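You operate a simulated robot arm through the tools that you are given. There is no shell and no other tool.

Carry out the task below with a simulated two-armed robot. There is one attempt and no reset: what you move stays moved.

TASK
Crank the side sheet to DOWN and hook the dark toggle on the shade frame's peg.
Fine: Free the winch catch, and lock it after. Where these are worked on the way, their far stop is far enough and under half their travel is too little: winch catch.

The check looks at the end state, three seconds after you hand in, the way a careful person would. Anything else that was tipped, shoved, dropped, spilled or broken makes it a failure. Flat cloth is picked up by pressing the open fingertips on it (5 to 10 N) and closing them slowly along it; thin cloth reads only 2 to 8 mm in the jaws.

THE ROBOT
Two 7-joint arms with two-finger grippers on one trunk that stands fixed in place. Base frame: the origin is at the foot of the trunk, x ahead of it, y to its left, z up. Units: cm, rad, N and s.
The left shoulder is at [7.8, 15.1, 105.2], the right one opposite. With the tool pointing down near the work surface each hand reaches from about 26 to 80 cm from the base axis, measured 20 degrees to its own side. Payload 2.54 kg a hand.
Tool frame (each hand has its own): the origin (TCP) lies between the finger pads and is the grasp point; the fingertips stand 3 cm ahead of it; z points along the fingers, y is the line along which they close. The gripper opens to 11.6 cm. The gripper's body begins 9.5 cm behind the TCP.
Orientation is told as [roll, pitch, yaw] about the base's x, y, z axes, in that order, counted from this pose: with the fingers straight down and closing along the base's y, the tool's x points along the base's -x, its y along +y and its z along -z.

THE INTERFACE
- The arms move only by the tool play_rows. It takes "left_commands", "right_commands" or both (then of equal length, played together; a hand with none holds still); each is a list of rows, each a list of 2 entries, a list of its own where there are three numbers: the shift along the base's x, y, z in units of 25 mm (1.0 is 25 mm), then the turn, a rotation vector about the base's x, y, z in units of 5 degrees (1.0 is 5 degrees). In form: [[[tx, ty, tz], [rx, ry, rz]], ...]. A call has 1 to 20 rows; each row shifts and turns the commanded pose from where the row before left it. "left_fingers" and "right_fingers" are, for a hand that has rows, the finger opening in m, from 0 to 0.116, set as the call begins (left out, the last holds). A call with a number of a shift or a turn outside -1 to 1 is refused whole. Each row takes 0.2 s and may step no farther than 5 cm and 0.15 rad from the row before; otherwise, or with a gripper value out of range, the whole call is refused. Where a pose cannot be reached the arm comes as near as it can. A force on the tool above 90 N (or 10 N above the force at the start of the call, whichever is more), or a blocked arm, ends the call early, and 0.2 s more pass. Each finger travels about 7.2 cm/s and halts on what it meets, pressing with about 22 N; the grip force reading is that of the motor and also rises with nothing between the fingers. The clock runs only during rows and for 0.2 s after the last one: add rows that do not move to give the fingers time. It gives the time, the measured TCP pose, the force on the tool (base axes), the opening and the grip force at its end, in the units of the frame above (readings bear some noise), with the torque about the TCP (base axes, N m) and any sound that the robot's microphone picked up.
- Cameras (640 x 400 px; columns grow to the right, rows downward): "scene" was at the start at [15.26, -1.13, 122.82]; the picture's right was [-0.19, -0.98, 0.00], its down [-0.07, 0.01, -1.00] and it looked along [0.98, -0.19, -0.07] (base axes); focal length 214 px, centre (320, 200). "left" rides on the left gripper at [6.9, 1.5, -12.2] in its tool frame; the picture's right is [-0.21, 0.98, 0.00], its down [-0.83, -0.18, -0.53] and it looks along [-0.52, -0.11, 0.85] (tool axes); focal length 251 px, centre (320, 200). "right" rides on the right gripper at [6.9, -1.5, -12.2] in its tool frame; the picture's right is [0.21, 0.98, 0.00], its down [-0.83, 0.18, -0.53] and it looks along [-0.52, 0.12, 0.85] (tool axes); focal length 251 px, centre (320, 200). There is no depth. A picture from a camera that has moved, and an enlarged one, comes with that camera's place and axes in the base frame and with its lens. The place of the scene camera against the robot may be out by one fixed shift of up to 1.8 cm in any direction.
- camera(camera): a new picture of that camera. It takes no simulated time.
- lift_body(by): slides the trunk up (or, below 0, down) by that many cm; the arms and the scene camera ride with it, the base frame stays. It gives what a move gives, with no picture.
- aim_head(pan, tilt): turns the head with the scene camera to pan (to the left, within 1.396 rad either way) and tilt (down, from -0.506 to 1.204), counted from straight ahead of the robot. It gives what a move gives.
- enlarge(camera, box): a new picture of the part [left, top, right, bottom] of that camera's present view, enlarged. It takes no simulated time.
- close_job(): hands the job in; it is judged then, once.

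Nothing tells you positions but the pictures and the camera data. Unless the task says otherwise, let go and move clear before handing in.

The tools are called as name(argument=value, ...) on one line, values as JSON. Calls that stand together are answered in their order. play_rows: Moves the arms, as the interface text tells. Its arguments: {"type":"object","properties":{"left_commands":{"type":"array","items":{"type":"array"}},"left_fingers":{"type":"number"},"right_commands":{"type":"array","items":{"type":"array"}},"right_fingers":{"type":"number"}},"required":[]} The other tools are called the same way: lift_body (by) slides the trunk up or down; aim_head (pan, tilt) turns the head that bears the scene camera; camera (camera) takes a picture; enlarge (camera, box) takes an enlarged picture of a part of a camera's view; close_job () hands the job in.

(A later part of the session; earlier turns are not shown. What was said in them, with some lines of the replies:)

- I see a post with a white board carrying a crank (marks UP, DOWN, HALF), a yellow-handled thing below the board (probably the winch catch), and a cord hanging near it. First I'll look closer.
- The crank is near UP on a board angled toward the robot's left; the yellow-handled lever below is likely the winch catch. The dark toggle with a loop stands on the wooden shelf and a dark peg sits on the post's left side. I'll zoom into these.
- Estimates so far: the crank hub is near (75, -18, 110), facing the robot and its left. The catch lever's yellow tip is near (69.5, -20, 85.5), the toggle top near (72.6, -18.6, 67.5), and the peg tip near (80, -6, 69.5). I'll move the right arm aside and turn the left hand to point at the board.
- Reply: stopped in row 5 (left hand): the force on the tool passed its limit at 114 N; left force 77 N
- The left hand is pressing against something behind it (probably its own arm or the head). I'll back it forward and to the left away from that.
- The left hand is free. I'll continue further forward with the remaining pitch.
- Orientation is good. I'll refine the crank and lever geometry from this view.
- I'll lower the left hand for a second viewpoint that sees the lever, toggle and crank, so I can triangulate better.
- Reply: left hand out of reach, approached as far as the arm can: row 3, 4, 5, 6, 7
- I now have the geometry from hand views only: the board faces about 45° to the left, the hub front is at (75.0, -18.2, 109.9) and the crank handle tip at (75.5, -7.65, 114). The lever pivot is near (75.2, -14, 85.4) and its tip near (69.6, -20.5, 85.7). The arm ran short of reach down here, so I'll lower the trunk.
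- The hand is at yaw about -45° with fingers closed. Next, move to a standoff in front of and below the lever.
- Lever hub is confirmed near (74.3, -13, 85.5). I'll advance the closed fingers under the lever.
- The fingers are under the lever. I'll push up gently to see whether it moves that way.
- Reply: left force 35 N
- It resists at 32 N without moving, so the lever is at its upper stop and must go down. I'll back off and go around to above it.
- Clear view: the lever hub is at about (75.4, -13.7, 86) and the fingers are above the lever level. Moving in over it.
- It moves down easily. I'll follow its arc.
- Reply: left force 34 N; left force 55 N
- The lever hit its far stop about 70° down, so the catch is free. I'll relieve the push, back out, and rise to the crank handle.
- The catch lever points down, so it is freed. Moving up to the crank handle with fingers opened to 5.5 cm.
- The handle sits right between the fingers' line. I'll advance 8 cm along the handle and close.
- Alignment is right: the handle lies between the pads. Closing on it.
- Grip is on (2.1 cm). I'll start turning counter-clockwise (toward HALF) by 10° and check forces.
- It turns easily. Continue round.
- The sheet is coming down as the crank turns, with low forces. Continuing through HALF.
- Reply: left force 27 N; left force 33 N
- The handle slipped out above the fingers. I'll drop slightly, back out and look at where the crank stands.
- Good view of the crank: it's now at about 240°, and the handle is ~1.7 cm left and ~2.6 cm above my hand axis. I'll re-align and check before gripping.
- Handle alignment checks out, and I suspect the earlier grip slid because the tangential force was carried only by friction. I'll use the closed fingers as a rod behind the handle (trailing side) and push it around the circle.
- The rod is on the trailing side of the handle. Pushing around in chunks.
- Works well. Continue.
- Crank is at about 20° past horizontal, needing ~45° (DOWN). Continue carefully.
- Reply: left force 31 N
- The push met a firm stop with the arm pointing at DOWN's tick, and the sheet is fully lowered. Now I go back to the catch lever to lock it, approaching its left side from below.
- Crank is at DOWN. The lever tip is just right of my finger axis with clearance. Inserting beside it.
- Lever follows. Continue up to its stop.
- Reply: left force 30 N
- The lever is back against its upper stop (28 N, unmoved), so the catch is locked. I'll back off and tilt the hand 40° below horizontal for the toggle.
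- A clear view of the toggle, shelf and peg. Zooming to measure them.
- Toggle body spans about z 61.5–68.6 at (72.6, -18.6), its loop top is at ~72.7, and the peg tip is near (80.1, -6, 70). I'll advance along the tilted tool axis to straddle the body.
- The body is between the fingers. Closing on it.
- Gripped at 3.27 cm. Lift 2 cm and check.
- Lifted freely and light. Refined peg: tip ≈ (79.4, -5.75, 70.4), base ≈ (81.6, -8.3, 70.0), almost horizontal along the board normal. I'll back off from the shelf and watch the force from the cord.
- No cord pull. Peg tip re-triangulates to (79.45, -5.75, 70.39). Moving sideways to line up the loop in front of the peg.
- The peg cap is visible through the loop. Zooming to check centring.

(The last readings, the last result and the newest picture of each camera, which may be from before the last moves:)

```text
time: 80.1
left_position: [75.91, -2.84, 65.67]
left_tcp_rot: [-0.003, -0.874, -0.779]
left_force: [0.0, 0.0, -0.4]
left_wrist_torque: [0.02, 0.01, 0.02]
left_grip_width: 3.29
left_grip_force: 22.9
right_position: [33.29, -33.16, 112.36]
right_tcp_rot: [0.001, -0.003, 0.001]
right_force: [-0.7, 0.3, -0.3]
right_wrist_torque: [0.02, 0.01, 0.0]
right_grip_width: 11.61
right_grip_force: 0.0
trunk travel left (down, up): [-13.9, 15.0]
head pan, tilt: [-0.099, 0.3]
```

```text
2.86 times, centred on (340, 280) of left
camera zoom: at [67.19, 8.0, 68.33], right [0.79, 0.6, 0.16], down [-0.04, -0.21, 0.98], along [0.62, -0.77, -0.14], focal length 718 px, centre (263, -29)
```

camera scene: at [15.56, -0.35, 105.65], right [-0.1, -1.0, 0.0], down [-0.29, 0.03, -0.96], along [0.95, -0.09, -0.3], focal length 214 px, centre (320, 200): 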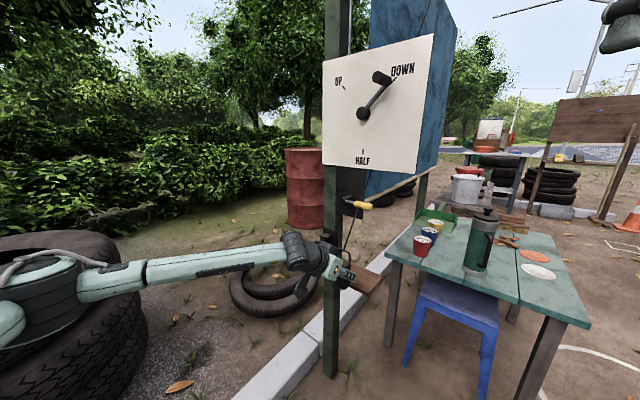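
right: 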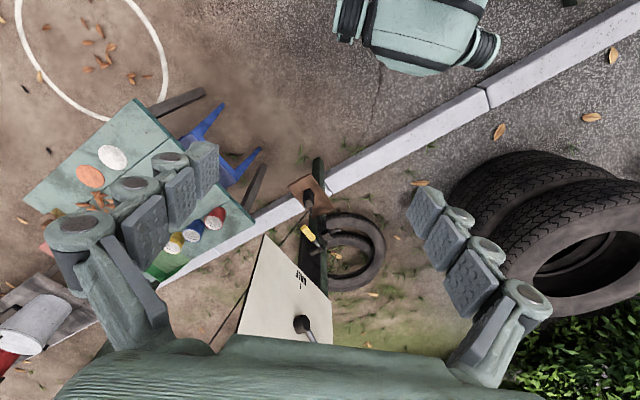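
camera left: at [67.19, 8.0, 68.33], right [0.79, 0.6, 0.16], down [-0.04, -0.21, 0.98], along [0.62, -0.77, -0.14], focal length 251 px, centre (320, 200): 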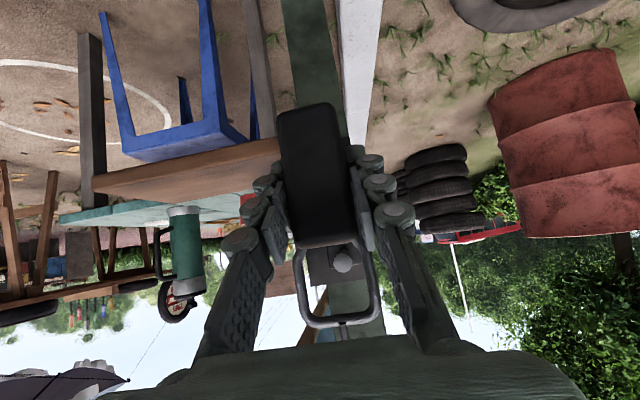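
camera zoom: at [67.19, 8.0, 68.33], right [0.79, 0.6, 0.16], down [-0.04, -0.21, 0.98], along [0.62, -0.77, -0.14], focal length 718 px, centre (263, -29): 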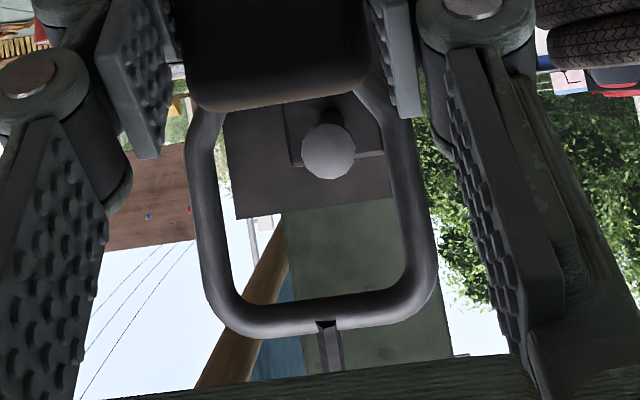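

Loop is nearly centred; I'll lower 0.4 cm and slide in along the peg, checking midway.

play_rows(left_commands=[[[0.02, 0.02, -0.16], [0, 0, 0]], [[0.22, -0.22, 0], [0, 0, 0]], [[0.22, -0.22, 0], [0, 0, 0]], [[0.22, -0.22, 0], [0, 0, 0]], [[0.22, -0.22, 0], [0, 0, 0]], [[0, 0, 0], [0, 0, 0]]])

camera(camera="left")

enlarge(camera="left", box=[270, 210, 410, 350])

enlarge(camera="scene", box=[290, 200, 380, 300])

```text
time: 81.5
left_position: [77.69, -4.27, 65.32]
left_tcp_rot: [-0.003, -0.873, -0.781]
left_force: [0.2, -0.1, -1.5]
left_wrist_torque: [0.02, -0.02, -0.01]
left_grip_width: 3.32
left_grip_force: 21.7
left hand out of reach, approached as far as the arm can: row 5
right_position: [33.38, -33.22, 112.31]
right_tcp_rot: [0.001, -0.001, -0.002]
right_force: [0.6, -0.3, 0.3]
right_wrist_torque: [0.0, -0.02, 0.0]
right_grip_width: 11.58
right_grip_force: 0.1
trunk travel left (down, up): [-13.9, 15.0]
head pan, tilt: [-0.099, 0.3]
```

```text
taken
camera left: at [68.87, 6.42, 67.96], right [0.79, 0.6, 0.16], down [-0.04, -0.21, 0.98], along [0.62, -0.77, -0.14], focal length 251 px, centre (320, 200)
```

left: 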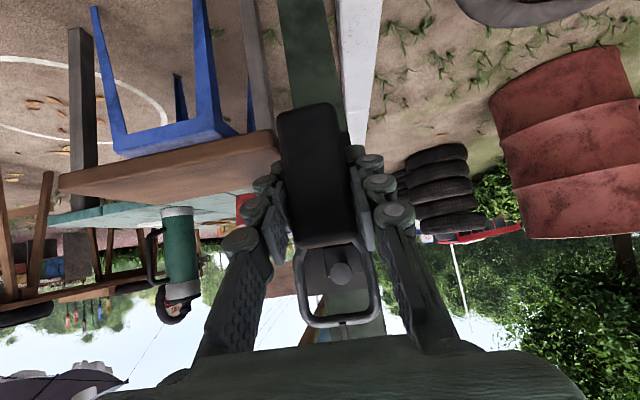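

```text
2.86 times, centred on (340, 280) of left
camera zoom: at [68.87, 6.42, 67.96], right [0.79, 0.6, 0.16], down [-0.04, -0.21, 0.98], along [0.62, -0.77, -0.14], focal length 718 px, centre (263, -29)
```

zoom: 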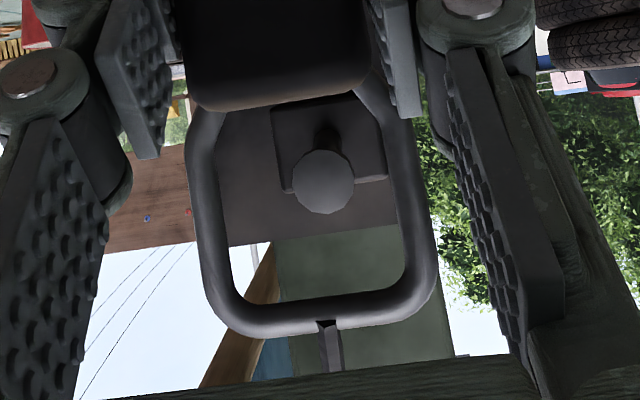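

```text
4.00 times, centred on (335, 250) of scene
camera zoom: at [15.57, -0.35, 105.65], right [-0.1, -1.0, 0.0], down [-0.29, 0.03, -0.96], along [0.95, -0.09, -0.3], focal length 858 px, centre (260, 0)
```

zoom: 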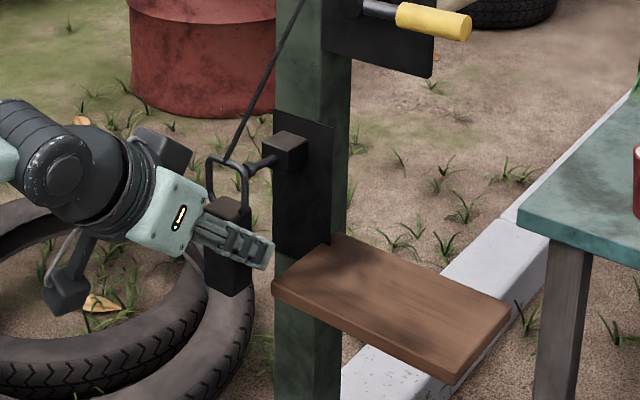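

The arm reached its limit here. I'll back off, lower the trunk fully and turn the hand's yaw toward the shoulder line to gain reach.

play_rows(left_commands=[[[-0.4, 0.4, 0], [0, 0, 0]], [[-0.4, 0.4, 0], [0, 0, 0]], [[-0.4, 0.4, 0], [0, 0, 0]], [[-0.4, 0.4, 0], [0, 0, 0]], [[0, 0, 0], [0, 0, 0]]])

lift_body(by=-13.5)

camera(camera="scene")

```text
time: 82.7
left_position: [73.58, -0.36, 65.29]
left_tcp_rot: [-0.004, -0.873, -0.777]
left_force: [0.1, 0.3, -0.5]
left_wrist_torque: [-0.02, -0.02, 0.01]
left_grip_width: 3.3
left_grip_force: 22.4
right_position: [33.48, -33.13, 112.31]
right_tcp_rot: [0.001, -0.001, 0.001]
right_force: [-1.8, 0.2, 0.5]
right_wrist_torque: [0.02, 0.02, -0.02]
right_grip_width: 11.59
right_grip_force: 0.0
trunk travel left (down, up): [-13.9, 15.0]
head pan, tilt: [-0.099, 0.3]
```

```text
time: 84.3
left_position: [73.62, -0.31, 51.89]
left_tcp_rot: [-0.003, -0.873, -0.778]
left_force: [0.2, 0.3, -0.7]
left_wrist_torque: [-0.02, 0.0, 0.01]
left_grip_width: 3.31
left_grip_force: 21.6
right_position: [33.41, -33.23, 98.79]
right_tcp_rot: [0.003, -0.003, 0.001]
right_force: [-0.1, -0.8, 0.7]
right_wrist_torque: [0.0, 0.02, 0.0]
right_grip_width: 11.58
right_grip_force: 0.0
trunk travel left (down, up): [-0.4, 28.5]
head pan, tilt: [-0.099, 0.3]
```

```text
taken
camera scene: at [15.56, -0.35, 92.16], right [-0.1, -1.0, 0.0], down [-0.29, 0.03, -0.96], along [0.95, -0.09, -0.3], focal length 214 px, centre (320, 200)
```

scene: 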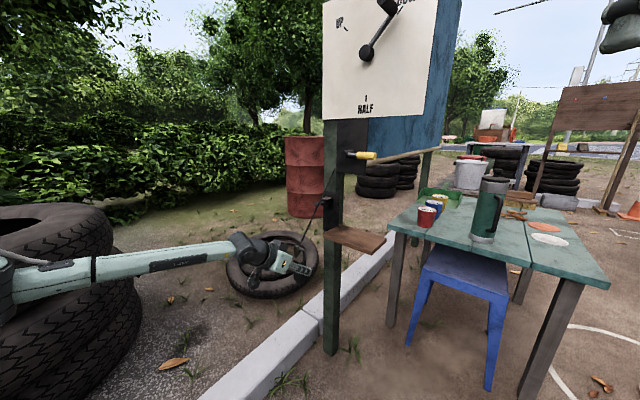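

play_rows(left_commands=[[[0, 0, 0.893], [0, 0, 1]], [[0, 0, 0.893], [0, 0, 1]], [[0, 0, 0.893], [0, 0, 1]], [[0, 0, 0.893], [0, 0, 0]], [[0, 0, 0.893], [0, 0, 0]], [[0, 0, 0.893], [0, 0, 0]], [[0, 0, 0], [0, 0, 0]]])

camera(camera="left")

enlarge(camera="left", box=[270, 210, 410, 350])

```text
time: 85.9
left_position: [73.39, -0.43, 65.3]
left_tcp_rot: [-0.004, -0.873, -0.517]
left_force: [0.3, 0.0, -0.1]
left_wrist_torque: [0.0, 0.0, 0.0]
left_grip_width: 3.3
left_grip_force: 22.5
right_position: [33.47, -33.28, 98.83]
right_tcp_rot: [0.001, -0.002, -0.001]
right_force: [-0.2, -0.2, -0.9]
right_wrist_torque: [0.0, -0.01, 0.02]
right_grip_width: 11.62
right_grip_force: 0.0
trunk travel left (down, up): [-0.4, 28.5]
head pan, tilt: [-0.099, 0.3]
```

```text
taken
camera left: at [62.24, 7.82, 67.85], right [0.6, 0.78, 0.16], down [0.02, -0.22, 0.98], along [0.8, -0.59, -0.14], focal length 251 px, centre (320, 200)
```

left: 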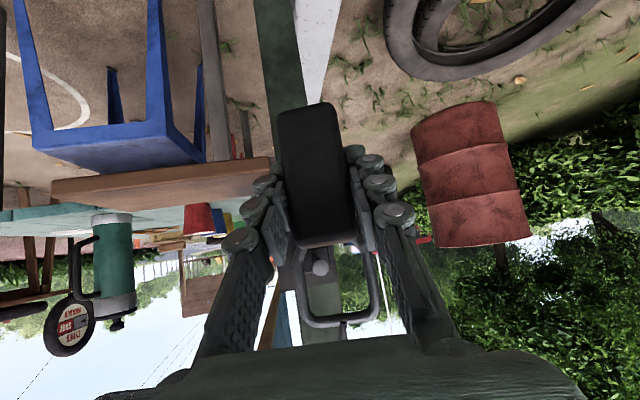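

```text
2.86 times, centred on (340, 280) of left
camera zoom: at [62.24, 7.82, 67.85], right [0.6, 0.78, 0.16], down [0.02, -0.22, 0.98], along [0.8, -0.59, -0.14], focal length 718 px, centre (263, -29)
```

zoom: 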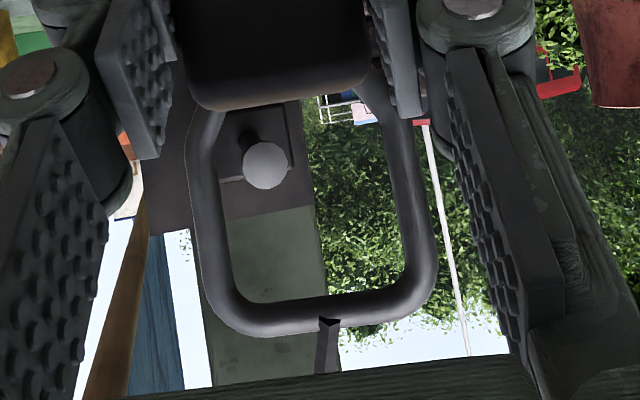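

The wider reach pose holds. Peg tip position is consistent; moving the loop to just in front of the peg tip.

play_rows(left_commands=[[[0.425, -0.364, 0.01], [0, 0, 0]], [[0.425, -0.364, 0.01], [0, 0, 0]], [[0.425, -0.364, 0.01], [0, 0, 0]], [[0.425, -0.364, 0.01], [0, 0, 0]], [[0, 0, 0], [0, 0, 0]]])

enlarge(camera="left", box=[270, 210, 410, 350])

camera(camera="left")

```text
time: 87.1
left_position: [77.87, -3.99, 65.36]
left_tcp_rot: [-0.004, -0.873, -0.516]
left_force: [-0.2, 0.2, -0.2]
left_wrist_torque: [-0.04, -0.03, 0.01]
left_grip_width: 3.28
left_grip_force: 22.0
right_position: [33.36, -33.26, 98.83]
right_tcp_rot: [0.001, -0.002, 0.0]
right_force: [-0.1, -0.5, -0.2]
right_wrist_torque: [0.0, 0.0, 0.0]
right_grip_width: 11.62
right_grip_force: 0.1
trunk travel left (down, up): [-0.4, 28.5]
head pan, tilt: [-0.099, 0.3]
```

```text
2.86 times, centred on (340, 280) of left
camera zoom: at [66.57, 4.16, 67.85], right [0.6, 0.78, 0.16], down [0.02, -0.22, 0.98], along [0.8, -0.59, -0.14], focal length 718 px, centre (263, -29)
```

zoom: 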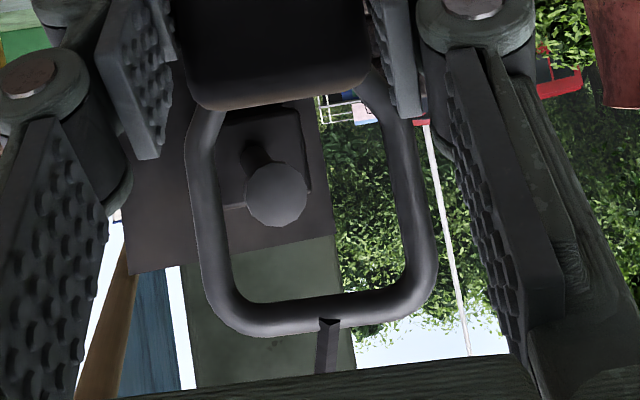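

```text
taken
camera left: at [66.57, 4.16, 67.85], right [0.6, 0.78, 0.16], down [0.02, -0.22, 0.98], along [0.8, -0.59, -0.14], focal length 251 px, centre (320, 200)
```

left: 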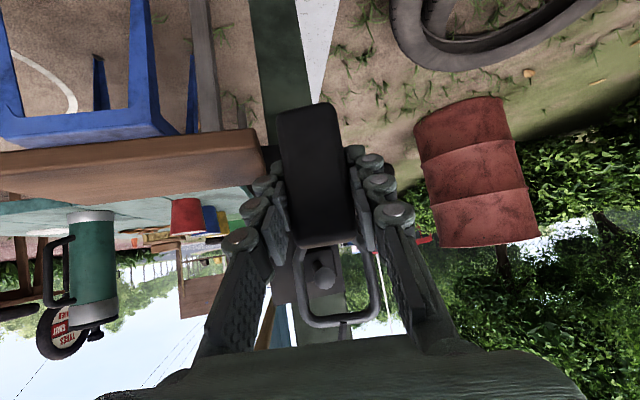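

play_rows(left_commands=[[[0.182, -0.24, 0], [0, 0, 0]], [[0.182, -0.24, 0], [0, 0, 0]], [[0.182, -0.24, 0], [0, 0, 0]], [[0, 0, 0], [0, 0, 0]]])

enlarge(camera="left", box=[270, 210, 410, 350])

enlarge(camera="scene", box=[290, 170, 380, 270])

```text
time: 88.1
left_position: [79.21, -5.78, 65.23]
left_tcp_rot: [-0.001, -0.873, -0.516]
left_force: [-0.2, -0.1, -0.2]
left_wrist_torque: [0.0, 0.02, 0.0]
left_grip_width: 3.31
left_grip_force: 21.6
right_position: [33.42, -33.19, 98.8]
right_tcp_rot: [0.001, -0.004, 0.001]
right_force: [0.1, -0.5, -0.2]
right_wrist_torque: [0.02, 0.06, 0.0]
right_grip_width: 11.6
right_grip_force: 0.1
trunk travel left (down, up): [-0.4, 28.5]
head pan, tilt: [-0.099, 0.3]
```

```text
2.86 times, centred on (340, 280) of left
camera zoom: at [67.92, 2.4, 67.86], right [0.6, 0.78, 0.16], down [0.02, -0.22, 0.98], along [0.8, -0.59, -0.14], focal length 718 px, centre (263, -29)
```

zoom: 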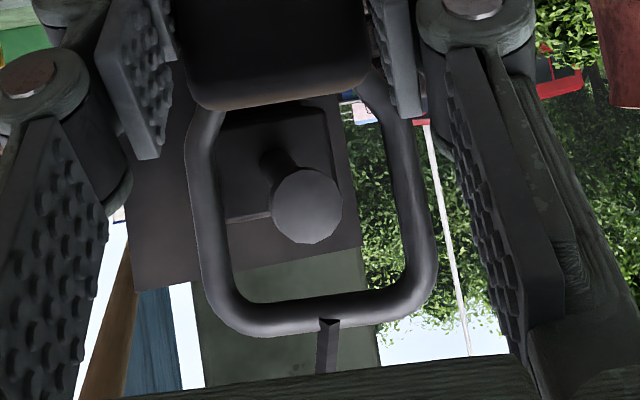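

```text
4.00 times, centred on (335, 220) of scene
camera zoom: at [15.57, -0.36, 92.15], right [-0.1, -1.0, 0.0], down [-0.29, 0.03, -0.96], along [0.95, -0.09, -0.3], focal length 858 px, centre (260, 120)
```

zoom: 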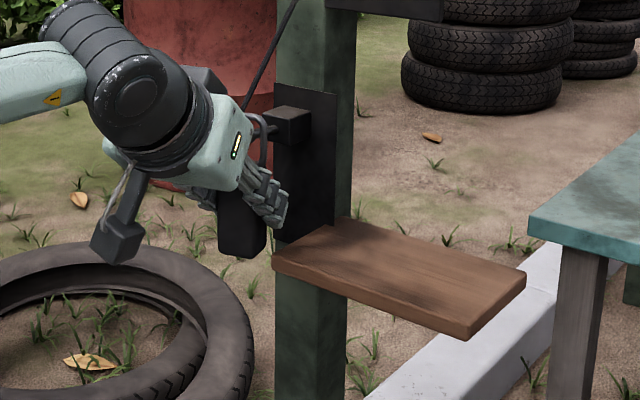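

The loop is at the cap's plane and centred. Sliding on 1.9 cm further.

play_rows(left_commands=[[[0.122, -0.144, 0], [0, 0, 0]], [[0.122, -0.144, 0], [0, 0, 0]], [[0.122, -0.144, 0], [0, 0, 0]], [[0.122, -0.144, 0], [0, 0, 0]], [[0, 0, 0], [0, 0, 0]]])

enlarge(camera="left", box=[270, 210, 410, 350])

enlarge(camera="scene", box=[290, 170, 380, 270])

camera(camera="left")

```text
time: 89.3
left_position: [80.34, -7.29, 65.42]
left_tcp_rot: [-0.001, -0.873, -0.516]
left_force: [-0.7, 0.3, -0.6]
left_wrist_torque: [-0.06, 0.01, -0.02]
left_grip_width: 3.31
left_grip_force: 22.2
right_position: [33.34, -33.24, 98.86]
right_tcp_rot: [0.002, -0.002, -0.001]
right_force: [-0.6, -0.4, 0.0]
right_wrist_torque: [0.01, 0.02, 0.01]
right_grip_width: 11.62
right_grip_force: 0.0
trunk travel left (down, up): [-0.4, 28.5]
head pan, tilt: [-0.099, 0.3]
```

```text
2.86 times, centred on (340, 280) of left
camera zoom: at [69.12, 0.95, 67.85], right [0.6, 0.78, 0.16], down [0.02, -0.22, 0.98], along [0.8, -0.59, -0.14], focal length 718 px, centre (263, -29)
```

zoom: 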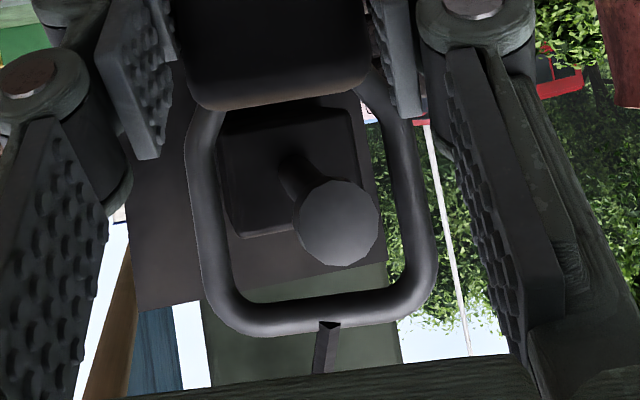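

```text
4.00 times, centred on (335, 220) of scene
camera zoom: at [15.57, -0.36, 92.15], right [-0.1, -1.0, 0.0], down [-0.29, 0.03, -0.96], along [0.95, -0.09, -0.3], focal length 858 px, centre (260, 120)
```

zoom: 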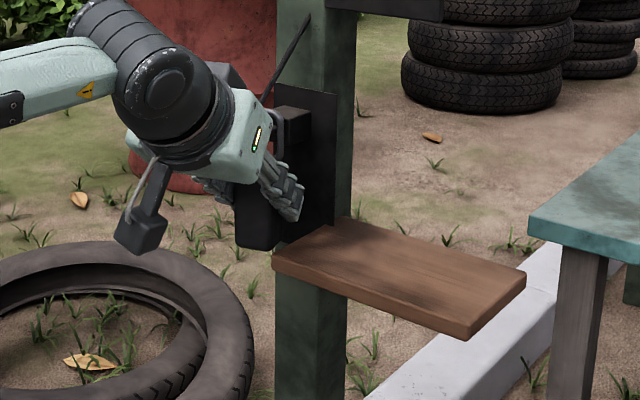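

```text
taken
camera left: at [69.12, 0.95, 67.85], right [0.6, 0.78, 0.16], down [0.02, -0.22, 0.98], along [0.8, -0.59, -0.14], focal length 251 px, centre (320, 200)
```

left: 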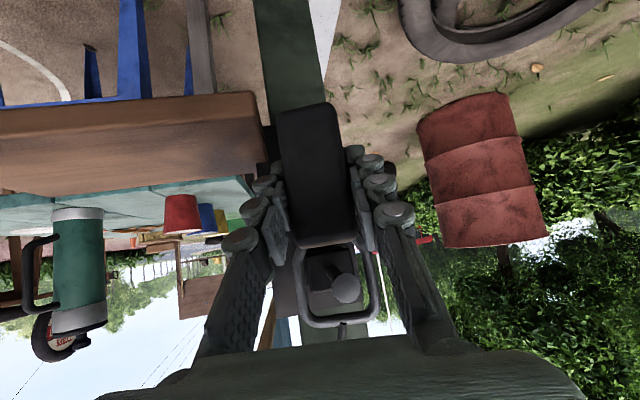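

The peg cap is through the loop with margin. Now lower so the loop's top bar comes to rest on the peg.

play_rows(left_commands=[[[0, 0, -0.12], [0, 0, 0]], [[0, 0, -0.12], [0, 0, 0]], [[0, 0, -0.12], [0, 0, 0]], [[0, 0, 0], [0, 0, 0]]])

enlarge(camera="left", box=[270, 210, 410, 350])

camera(camera="left")

```text
time: 90.3
left_position: [80.47, -7.23, 64.46]
left_tcp_rot: [-0.004, -0.872, -0.518]
left_force: [-0.6, -0.2, -0.3]
left_wrist_torque: [0.01, 0.01, 0.01]
left_grip_width: 3.3
left_grip_force: 22.2
right_position: [33.44, -33.19, 98.79]
right_tcp_rot: [0.003, 0.0, 0.0]
right_force: [-0.4, -0.1, 0.7]
right_wrist_torque: [-0.02, -0.02, 0.01]
right_grip_width: 11.59
right_grip_force: 0.1
trunk travel left (down, up): [-0.4, 28.5]
head pan, tilt: [-0.099, 0.3]
```

```text
2.86 times, centred on (340, 280) of left
camera zoom: at [69.11, 0.94, 66.96], right [0.6, 0.78, 0.16], down [0.02, -0.22, 0.98], along [0.8, -0.59, -0.14], focal length 718 px, centre (263, -29)
```

zoom: 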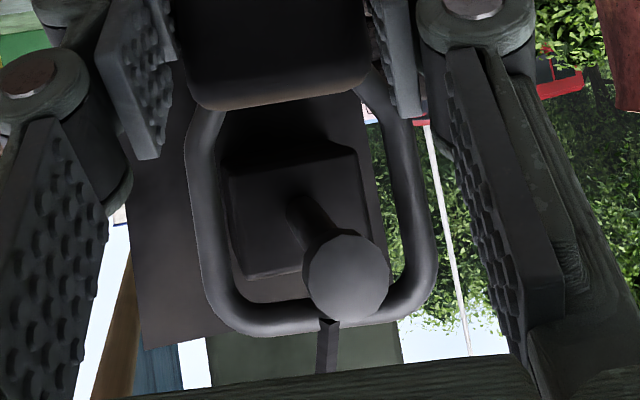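

```text
taken
camera left: at [69.11, 0.94, 66.96], right [0.6, 0.78, 0.16], down [0.02, -0.22, 0.98], along [0.8, -0.59, -0.14], focal length 251 px, centre (320, 200)
```

left: 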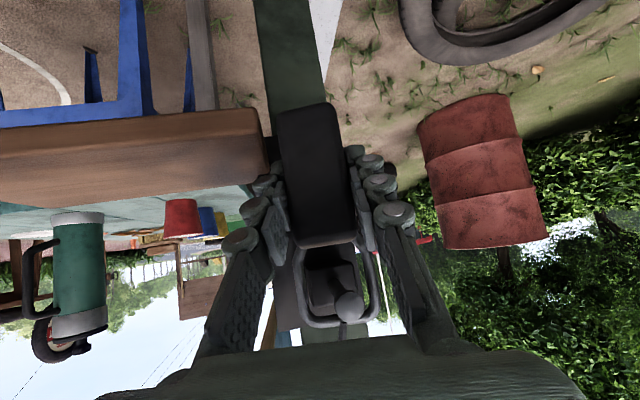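

The cap now overlaps in front of the loop's top bar, so the peg is through. Lowering a little more.

play_rows(left_commands=[[[0, 0, -0.08], [0, 0, 0]], [[0, 0, -0.08], [0, 0, 0]], [[0, 0, -0.08], [0, 0, 0]], [[0, 0, 0], [0, 0, 0]]])

enlarge(camera="left", box=[270, 210, 410, 350])

enlarge(camera="left", box=[220, 90, 380, 230])

```text
time: 91.3
left_position: [80.4, -7.25, 64.08]
left_tcp_rot: [-0.002, -0.875, -0.52]
left_force: [3.4, -0.6, 6.9]
left_wrist_torque: [0.1, 0.22, 0.0]
left_grip_width: 3.3
left_grip_force: 21.9
right_position: [33.3, -33.15, 98.87]
right_tcp_rot: [0.001, -0.003, 0.0]
right_force: [1.3, -0.2, 1.0]
right_wrist_torque: [-0.01, 0.0, -0.01]
right_grip_width: 11.59
right_grip_force: 0.0
trunk travel left (down, up): [-0.4, 28.5]
head pan, tilt: [-0.099, 0.3]
```

```text
2.86 times, centred on (340, 280) of left
camera zoom: at [69.15, 0.97, 66.56], right [0.6, 0.78, 0.16], down [0.01, -0.22, 0.98], along [0.8, -0.59, -0.14], focal length 718 px, centre (263, -29)
```

zoom: 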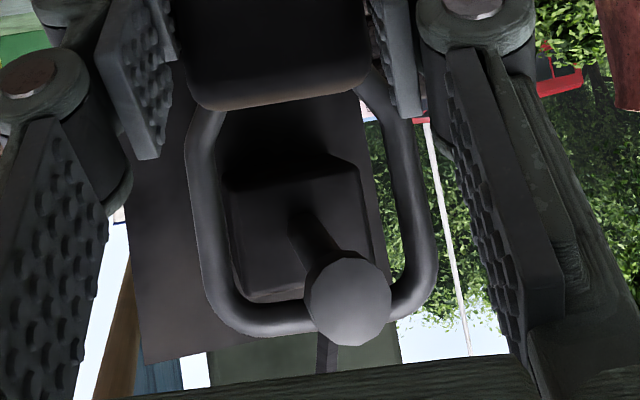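

```text
2.86 times, centred on (300, 160) of left
camera zoom: at [69.15, 0.97, 66.56], right [0.6, 0.78, 0.16], down [0.01, -0.22, 0.98], along [0.8, -0.59, -0.14], focal length 718 px, centre (377, 314)
```

zoom: 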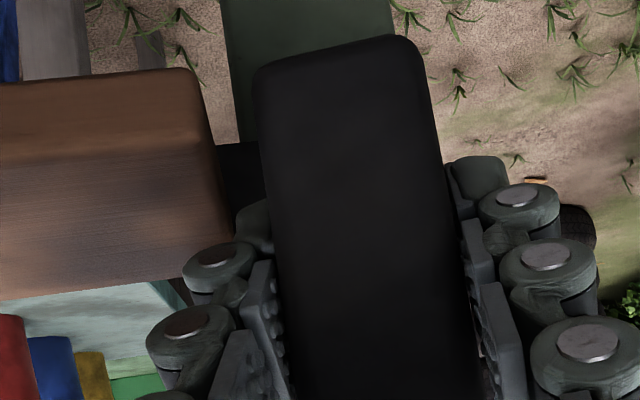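

Contact force matches the loop resting on the peg. Opening the fingers slightly to release.

play_rows(left_commands=[[[0, 0, 0.04], [0, 0, 0]], [[0, 0, 0], [0, 0, 0]], [[0, 0, 0], [0, 0, 0]], [[0, 0, 0], [0, 0, 0]]], left_fingers=0.042)

camera(camera="left")

enlarge(camera="left", box=[270, 210, 410, 350])

```text
time: 92.3
left_position: [80.41, -7.1, 63.92]
left_tcp_rot: [-0.004, -0.873, -0.516]
left_force: [0.0, 1.0, 0.8]
left_wrist_torque: [0.04, -0.01, 0.04]
left_grip_width: 4.15
left_grip_force: 0.0
right_position: [33.37, -33.16, 98.77]
right_tcp_rot: [0.002, -0.002, 0.0]
right_force: [-0.1, 0.1, 0.5]
right_wrist_torque: [-0.03, 0.04, -0.02]
right_grip_width: 11.58
right_grip_force: 0.1
trunk travel left (down, up): [-0.4, 28.5]
head pan, tilt: [-0.099, 0.3]
```

```text
taken
camera left: at [69.14, 0.97, 66.5], right [0.6, 0.78, 0.16], down [0.02, -0.22, 0.98], along [0.8, -0.59, -0.14], focal length 251 px, centre (320, 200)
```

left: 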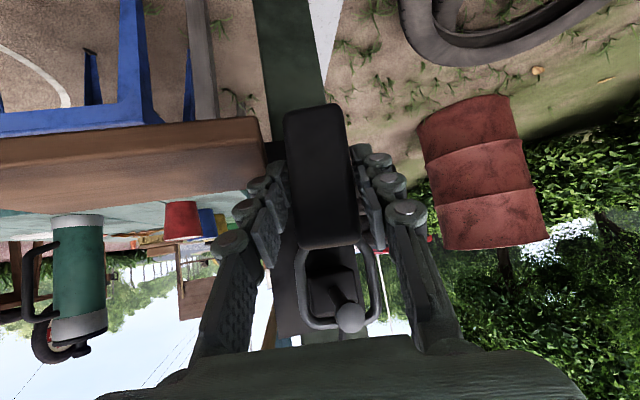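

```text
2.86 times, centred on (340, 280) of left
camera zoom: at [69.14, 0.97, 66.5], right [0.6, 0.78, 0.16], down [0.02, -0.22, 0.98], along [0.8, -0.59, -0.14], focal length 718 px, centre (263, -29)
```

zoom: 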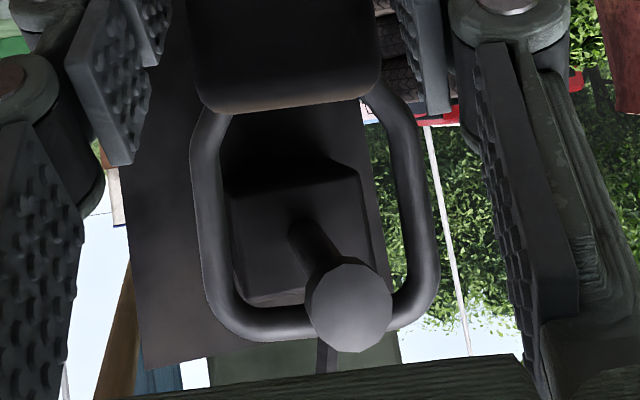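

The toggle hangs from the peg by its loop. Retreating straight back along the tool axis.

play_rows(left_commands=[[[-0.2, 0.114, 0.193], [0, 0, 0]], [[-0.2, 0.114, 0.193], [0, 0, 0]], [[-0.266, 0.151, 0.257], [0, 0, 0]], [[-0.266, 0.151, 0.257], [0, 0, 0]], [[-0.266, 0.151, 0.257], [0, 0, 0]], [[-0.4, 0.23, 0.386], [0, 0, 0]], [[-0.4, 0.23, 0.386], [0, 0, 0]], [[-0.5, 0.28, 0.3], [0, 0, 0]], [[-0.6, 0.35, 0.2], [0, 0, 0]], [[-0.6, 0.35, 0.2], [0, 0, 0]], [[0, 0, 0], [0, 0, 0]]])

camera(camera="left")

enlarge(camera="scene", box=[290, 130, 400, 270])

```text
time: 94.7
left_position: [71.04, -1.8, 70.62]
left_tcp_rot: [-0.002, -0.871, -0.516]
left_force: [-0.1, 0.1, -0.6]
left_wrist_torque: [-0.02, 0.02, -0.01]
left_grip_width: 4.15
left_grip_force: 0.0
right_position: [33.39, -33.21, 98.77]
right_tcp_rot: [0.001, -0.003, 0.0]
right_force: [0.0, -0.1, 0.1]
right_wrist_torque: [0.01, -0.01, -0.01]
right_grip_width: 11.62
right_grip_force: 0.0
trunk travel left (down, up): [-0.4, 28.5]
head pan, tilt: [-0.099, 0.3]
```

```text
taken
camera left: at [59.76, 6.3, 73.09], right [0.6, 0.78, 0.16], down [0.02, -0.22, 0.98], along [0.8, -0.59, -0.14], focal length 251 px, centre (320, 200)
```

left: 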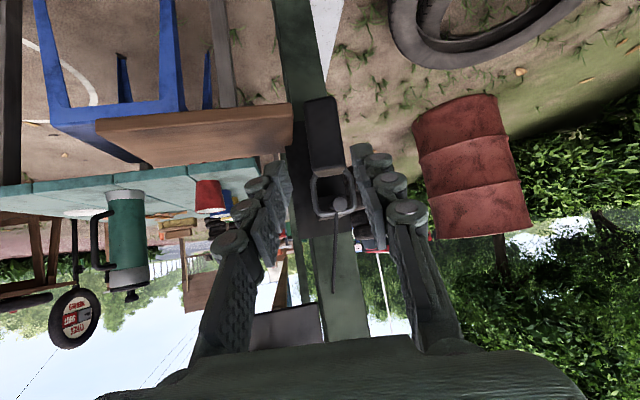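

```text
2.86 times, centred on (345, 200) of scene
camera zoom: at [15.56, -0.35, 92.15], right [-0.1, -1.0, 0.0], down [-0.29, 0.03, -0.96], along [0.95, -0.09, -0.3], focal length 613 px, centre (249, 200)
```

zoom: 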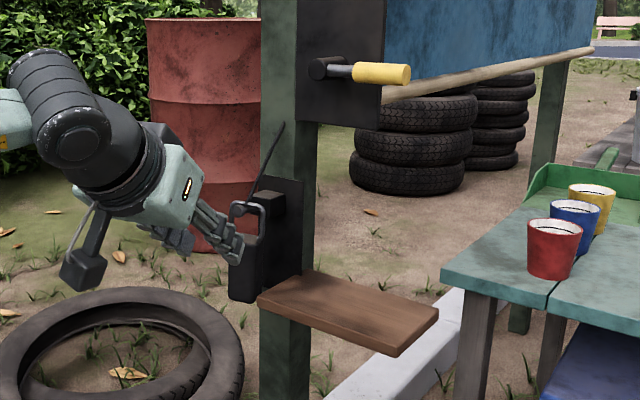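

The toggle hangs on the peg. I'll move the hand further clear and inspect everything.

play_rows(left_commands=[[[-0.8, 0.6, 0.2], [0, 0, 0]], [[-0.8, 0.6, 0.2], [0, 0, 0]], [[-0.8, 0.6, 0.2], [0, 0, 0]], [[-0.8, 0.6, 0.2], [0, 0, 0]], [[-0.6, 0.6, 0.2], [0, 0, 0]], [[0, 0, 0], [0, 0, 0]], [[0, 0, 0], [0, 0, 0]]])

aim_head(pan=-0.15, tilt=0.0)

camera(camera="scene")

enlarge(camera="scene", box=[290, 60, 460, 200])

enlarge(camera="scene", box=[290, 190, 430, 320])

camera(camera="left")

```text
time: 96.3
left_position: [61.54, 5.71, 72.92]
left_tcp_rot: [-0.004, -0.873, -0.516]
left_force: [-1.3, -0.7, 0.3]
left_wrist_torque: [0.02, 0.01, 0.01]
left_grip_width: 4.19
left_grip_force: 0.2
right_position: [33.4, -33.07, 98.83]
right_tcp_rot: [0.0, -0.002, -0.001]
right_force: [-0.3, 0.2, -0.3]
right_wrist_torque: [-0.02, 0.0, 0.01]
right_grip_width: 11.59
right_grip_force: 0.1
trunk travel left (down, up): [-0.4, 28.5]
head pan, tilt: [-0.099, 0.3]
```

```text
time: 97.1
left_position: [61.62, 5.57, 72.98]
left_tcp_rot: [-0.003, -0.872, -0.516]
left_force: [-0.9, 0.2, -0.2]
left_wrist_torque: [-0.03, 0.06, 0.03]
left_grip_width: 4.2
left_grip_force: 0.2
right_position: [33.46, -33.29, 98.81]
right_tcp_rot: [0.001, -0.003, -0.002]
right_force: [0.1, -0.4, 0.4]
right_wrist_torque: [-0.02, 0.0, 0.03]
right_grip_width: 11.59
right_grip_force: 0.1
trunk travel left (down, up): [-0.4, 28.5]
head pan, tilt: [-0.15, 0.0]
```

```text
taken
camera scene: at [15.17, -0.77, 94.92], right [-0.15, -0.99, 0.0], down [0.0, 0.0, -1.0], along [0.99, -0.15, 0.0], focal length 214 px, centre (320, 200)
```

scene: 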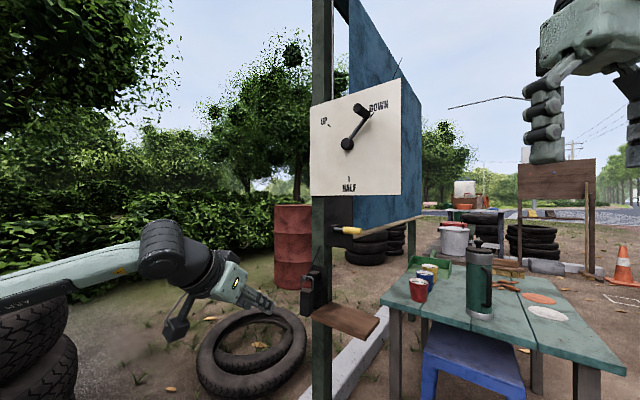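

```text
2.86 times, centred on (375, 130) of scene
camera zoom: at [15.17, -0.77, 94.92], right [-0.15, -0.99, 0.0], down [0.0, 0.0, -1.0], along [0.99, -0.15, 0.0], focal length 613 px, centre (163, 400)
```

zoom: 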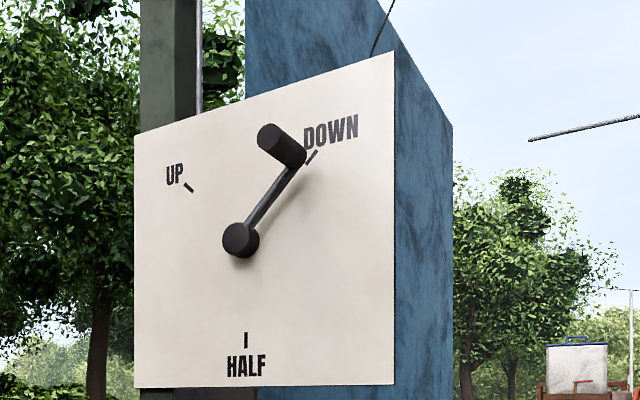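

```text
3.08 times, centred on (360, 255) of scene
camera zoom: at [15.17, -0.77, 94.92], right [-0.15, -0.99, 0.0], down [0.0, 0.0, -1.0], along [0.99, -0.15, 0.0], focal length 660 px, centre (197, 31)
```

zoom: 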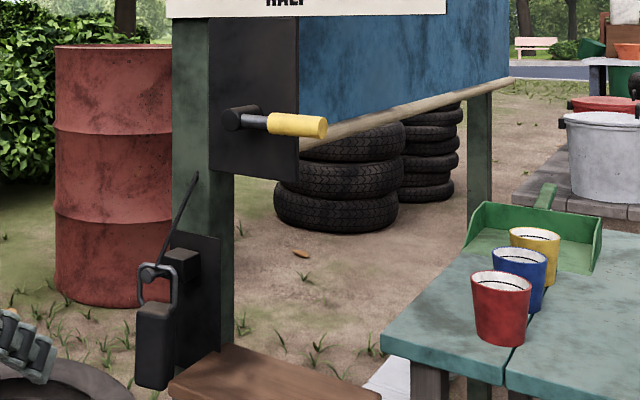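

```text
taken
camera left: at [50.34, 13.78, 75.55], right [0.6, 0.78, 0.16], down [0.02, -0.22, 0.98], along [0.8, -0.59, -0.14], focal length 251 px, centre (320, 200)
```

left: 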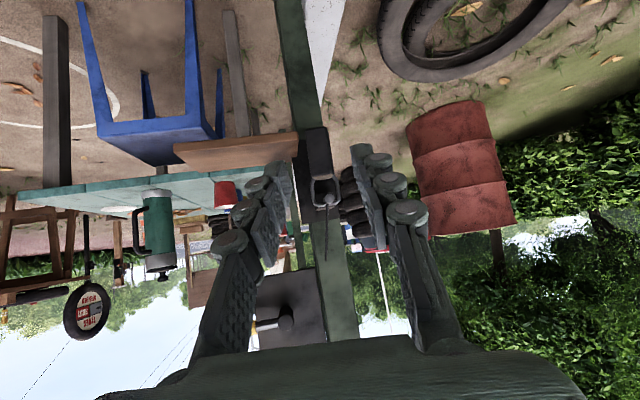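

The crank arm points at DOWN and stopped firmly there, with the sheet fully lowered. The catch lever is back on its locked stop, and the toggle hangs by its loop on the peg. Nothing else appears to have moved, and both hands are clear, so I'm handing in.

close_job()

```text
The job is handed in.
```

The side sheet is cranked to DOWN, and the dark toggle hangs by its loop on the shade frame's peg. I handed the job in but haven't seen the check's result.

- **Winch catch:** I pushed the yellow lever down to its far stop before cranking. Afterwards I pushed it back up until it stopped firmly in its original, locked position.
- **Crank:** it turned through HALF and stopped firmly with the arm pointing at the DOWN mark. The handle slipped out of the grip once on the way, so I finished by pushing it around with closed fingers. The sheet came down fully.
- **Toggle:** the peg's cap sits in front of the loop, and the toggle stayed hanging after I let go and backed away.
- **Surroundings:** in the last pictures the cups, table, shelf and tires look as they did at the start. Both hands are clear. Early on, the left hand briefly pressed hard against something behind it, probably the robot's own head or arm, and I backed it off.
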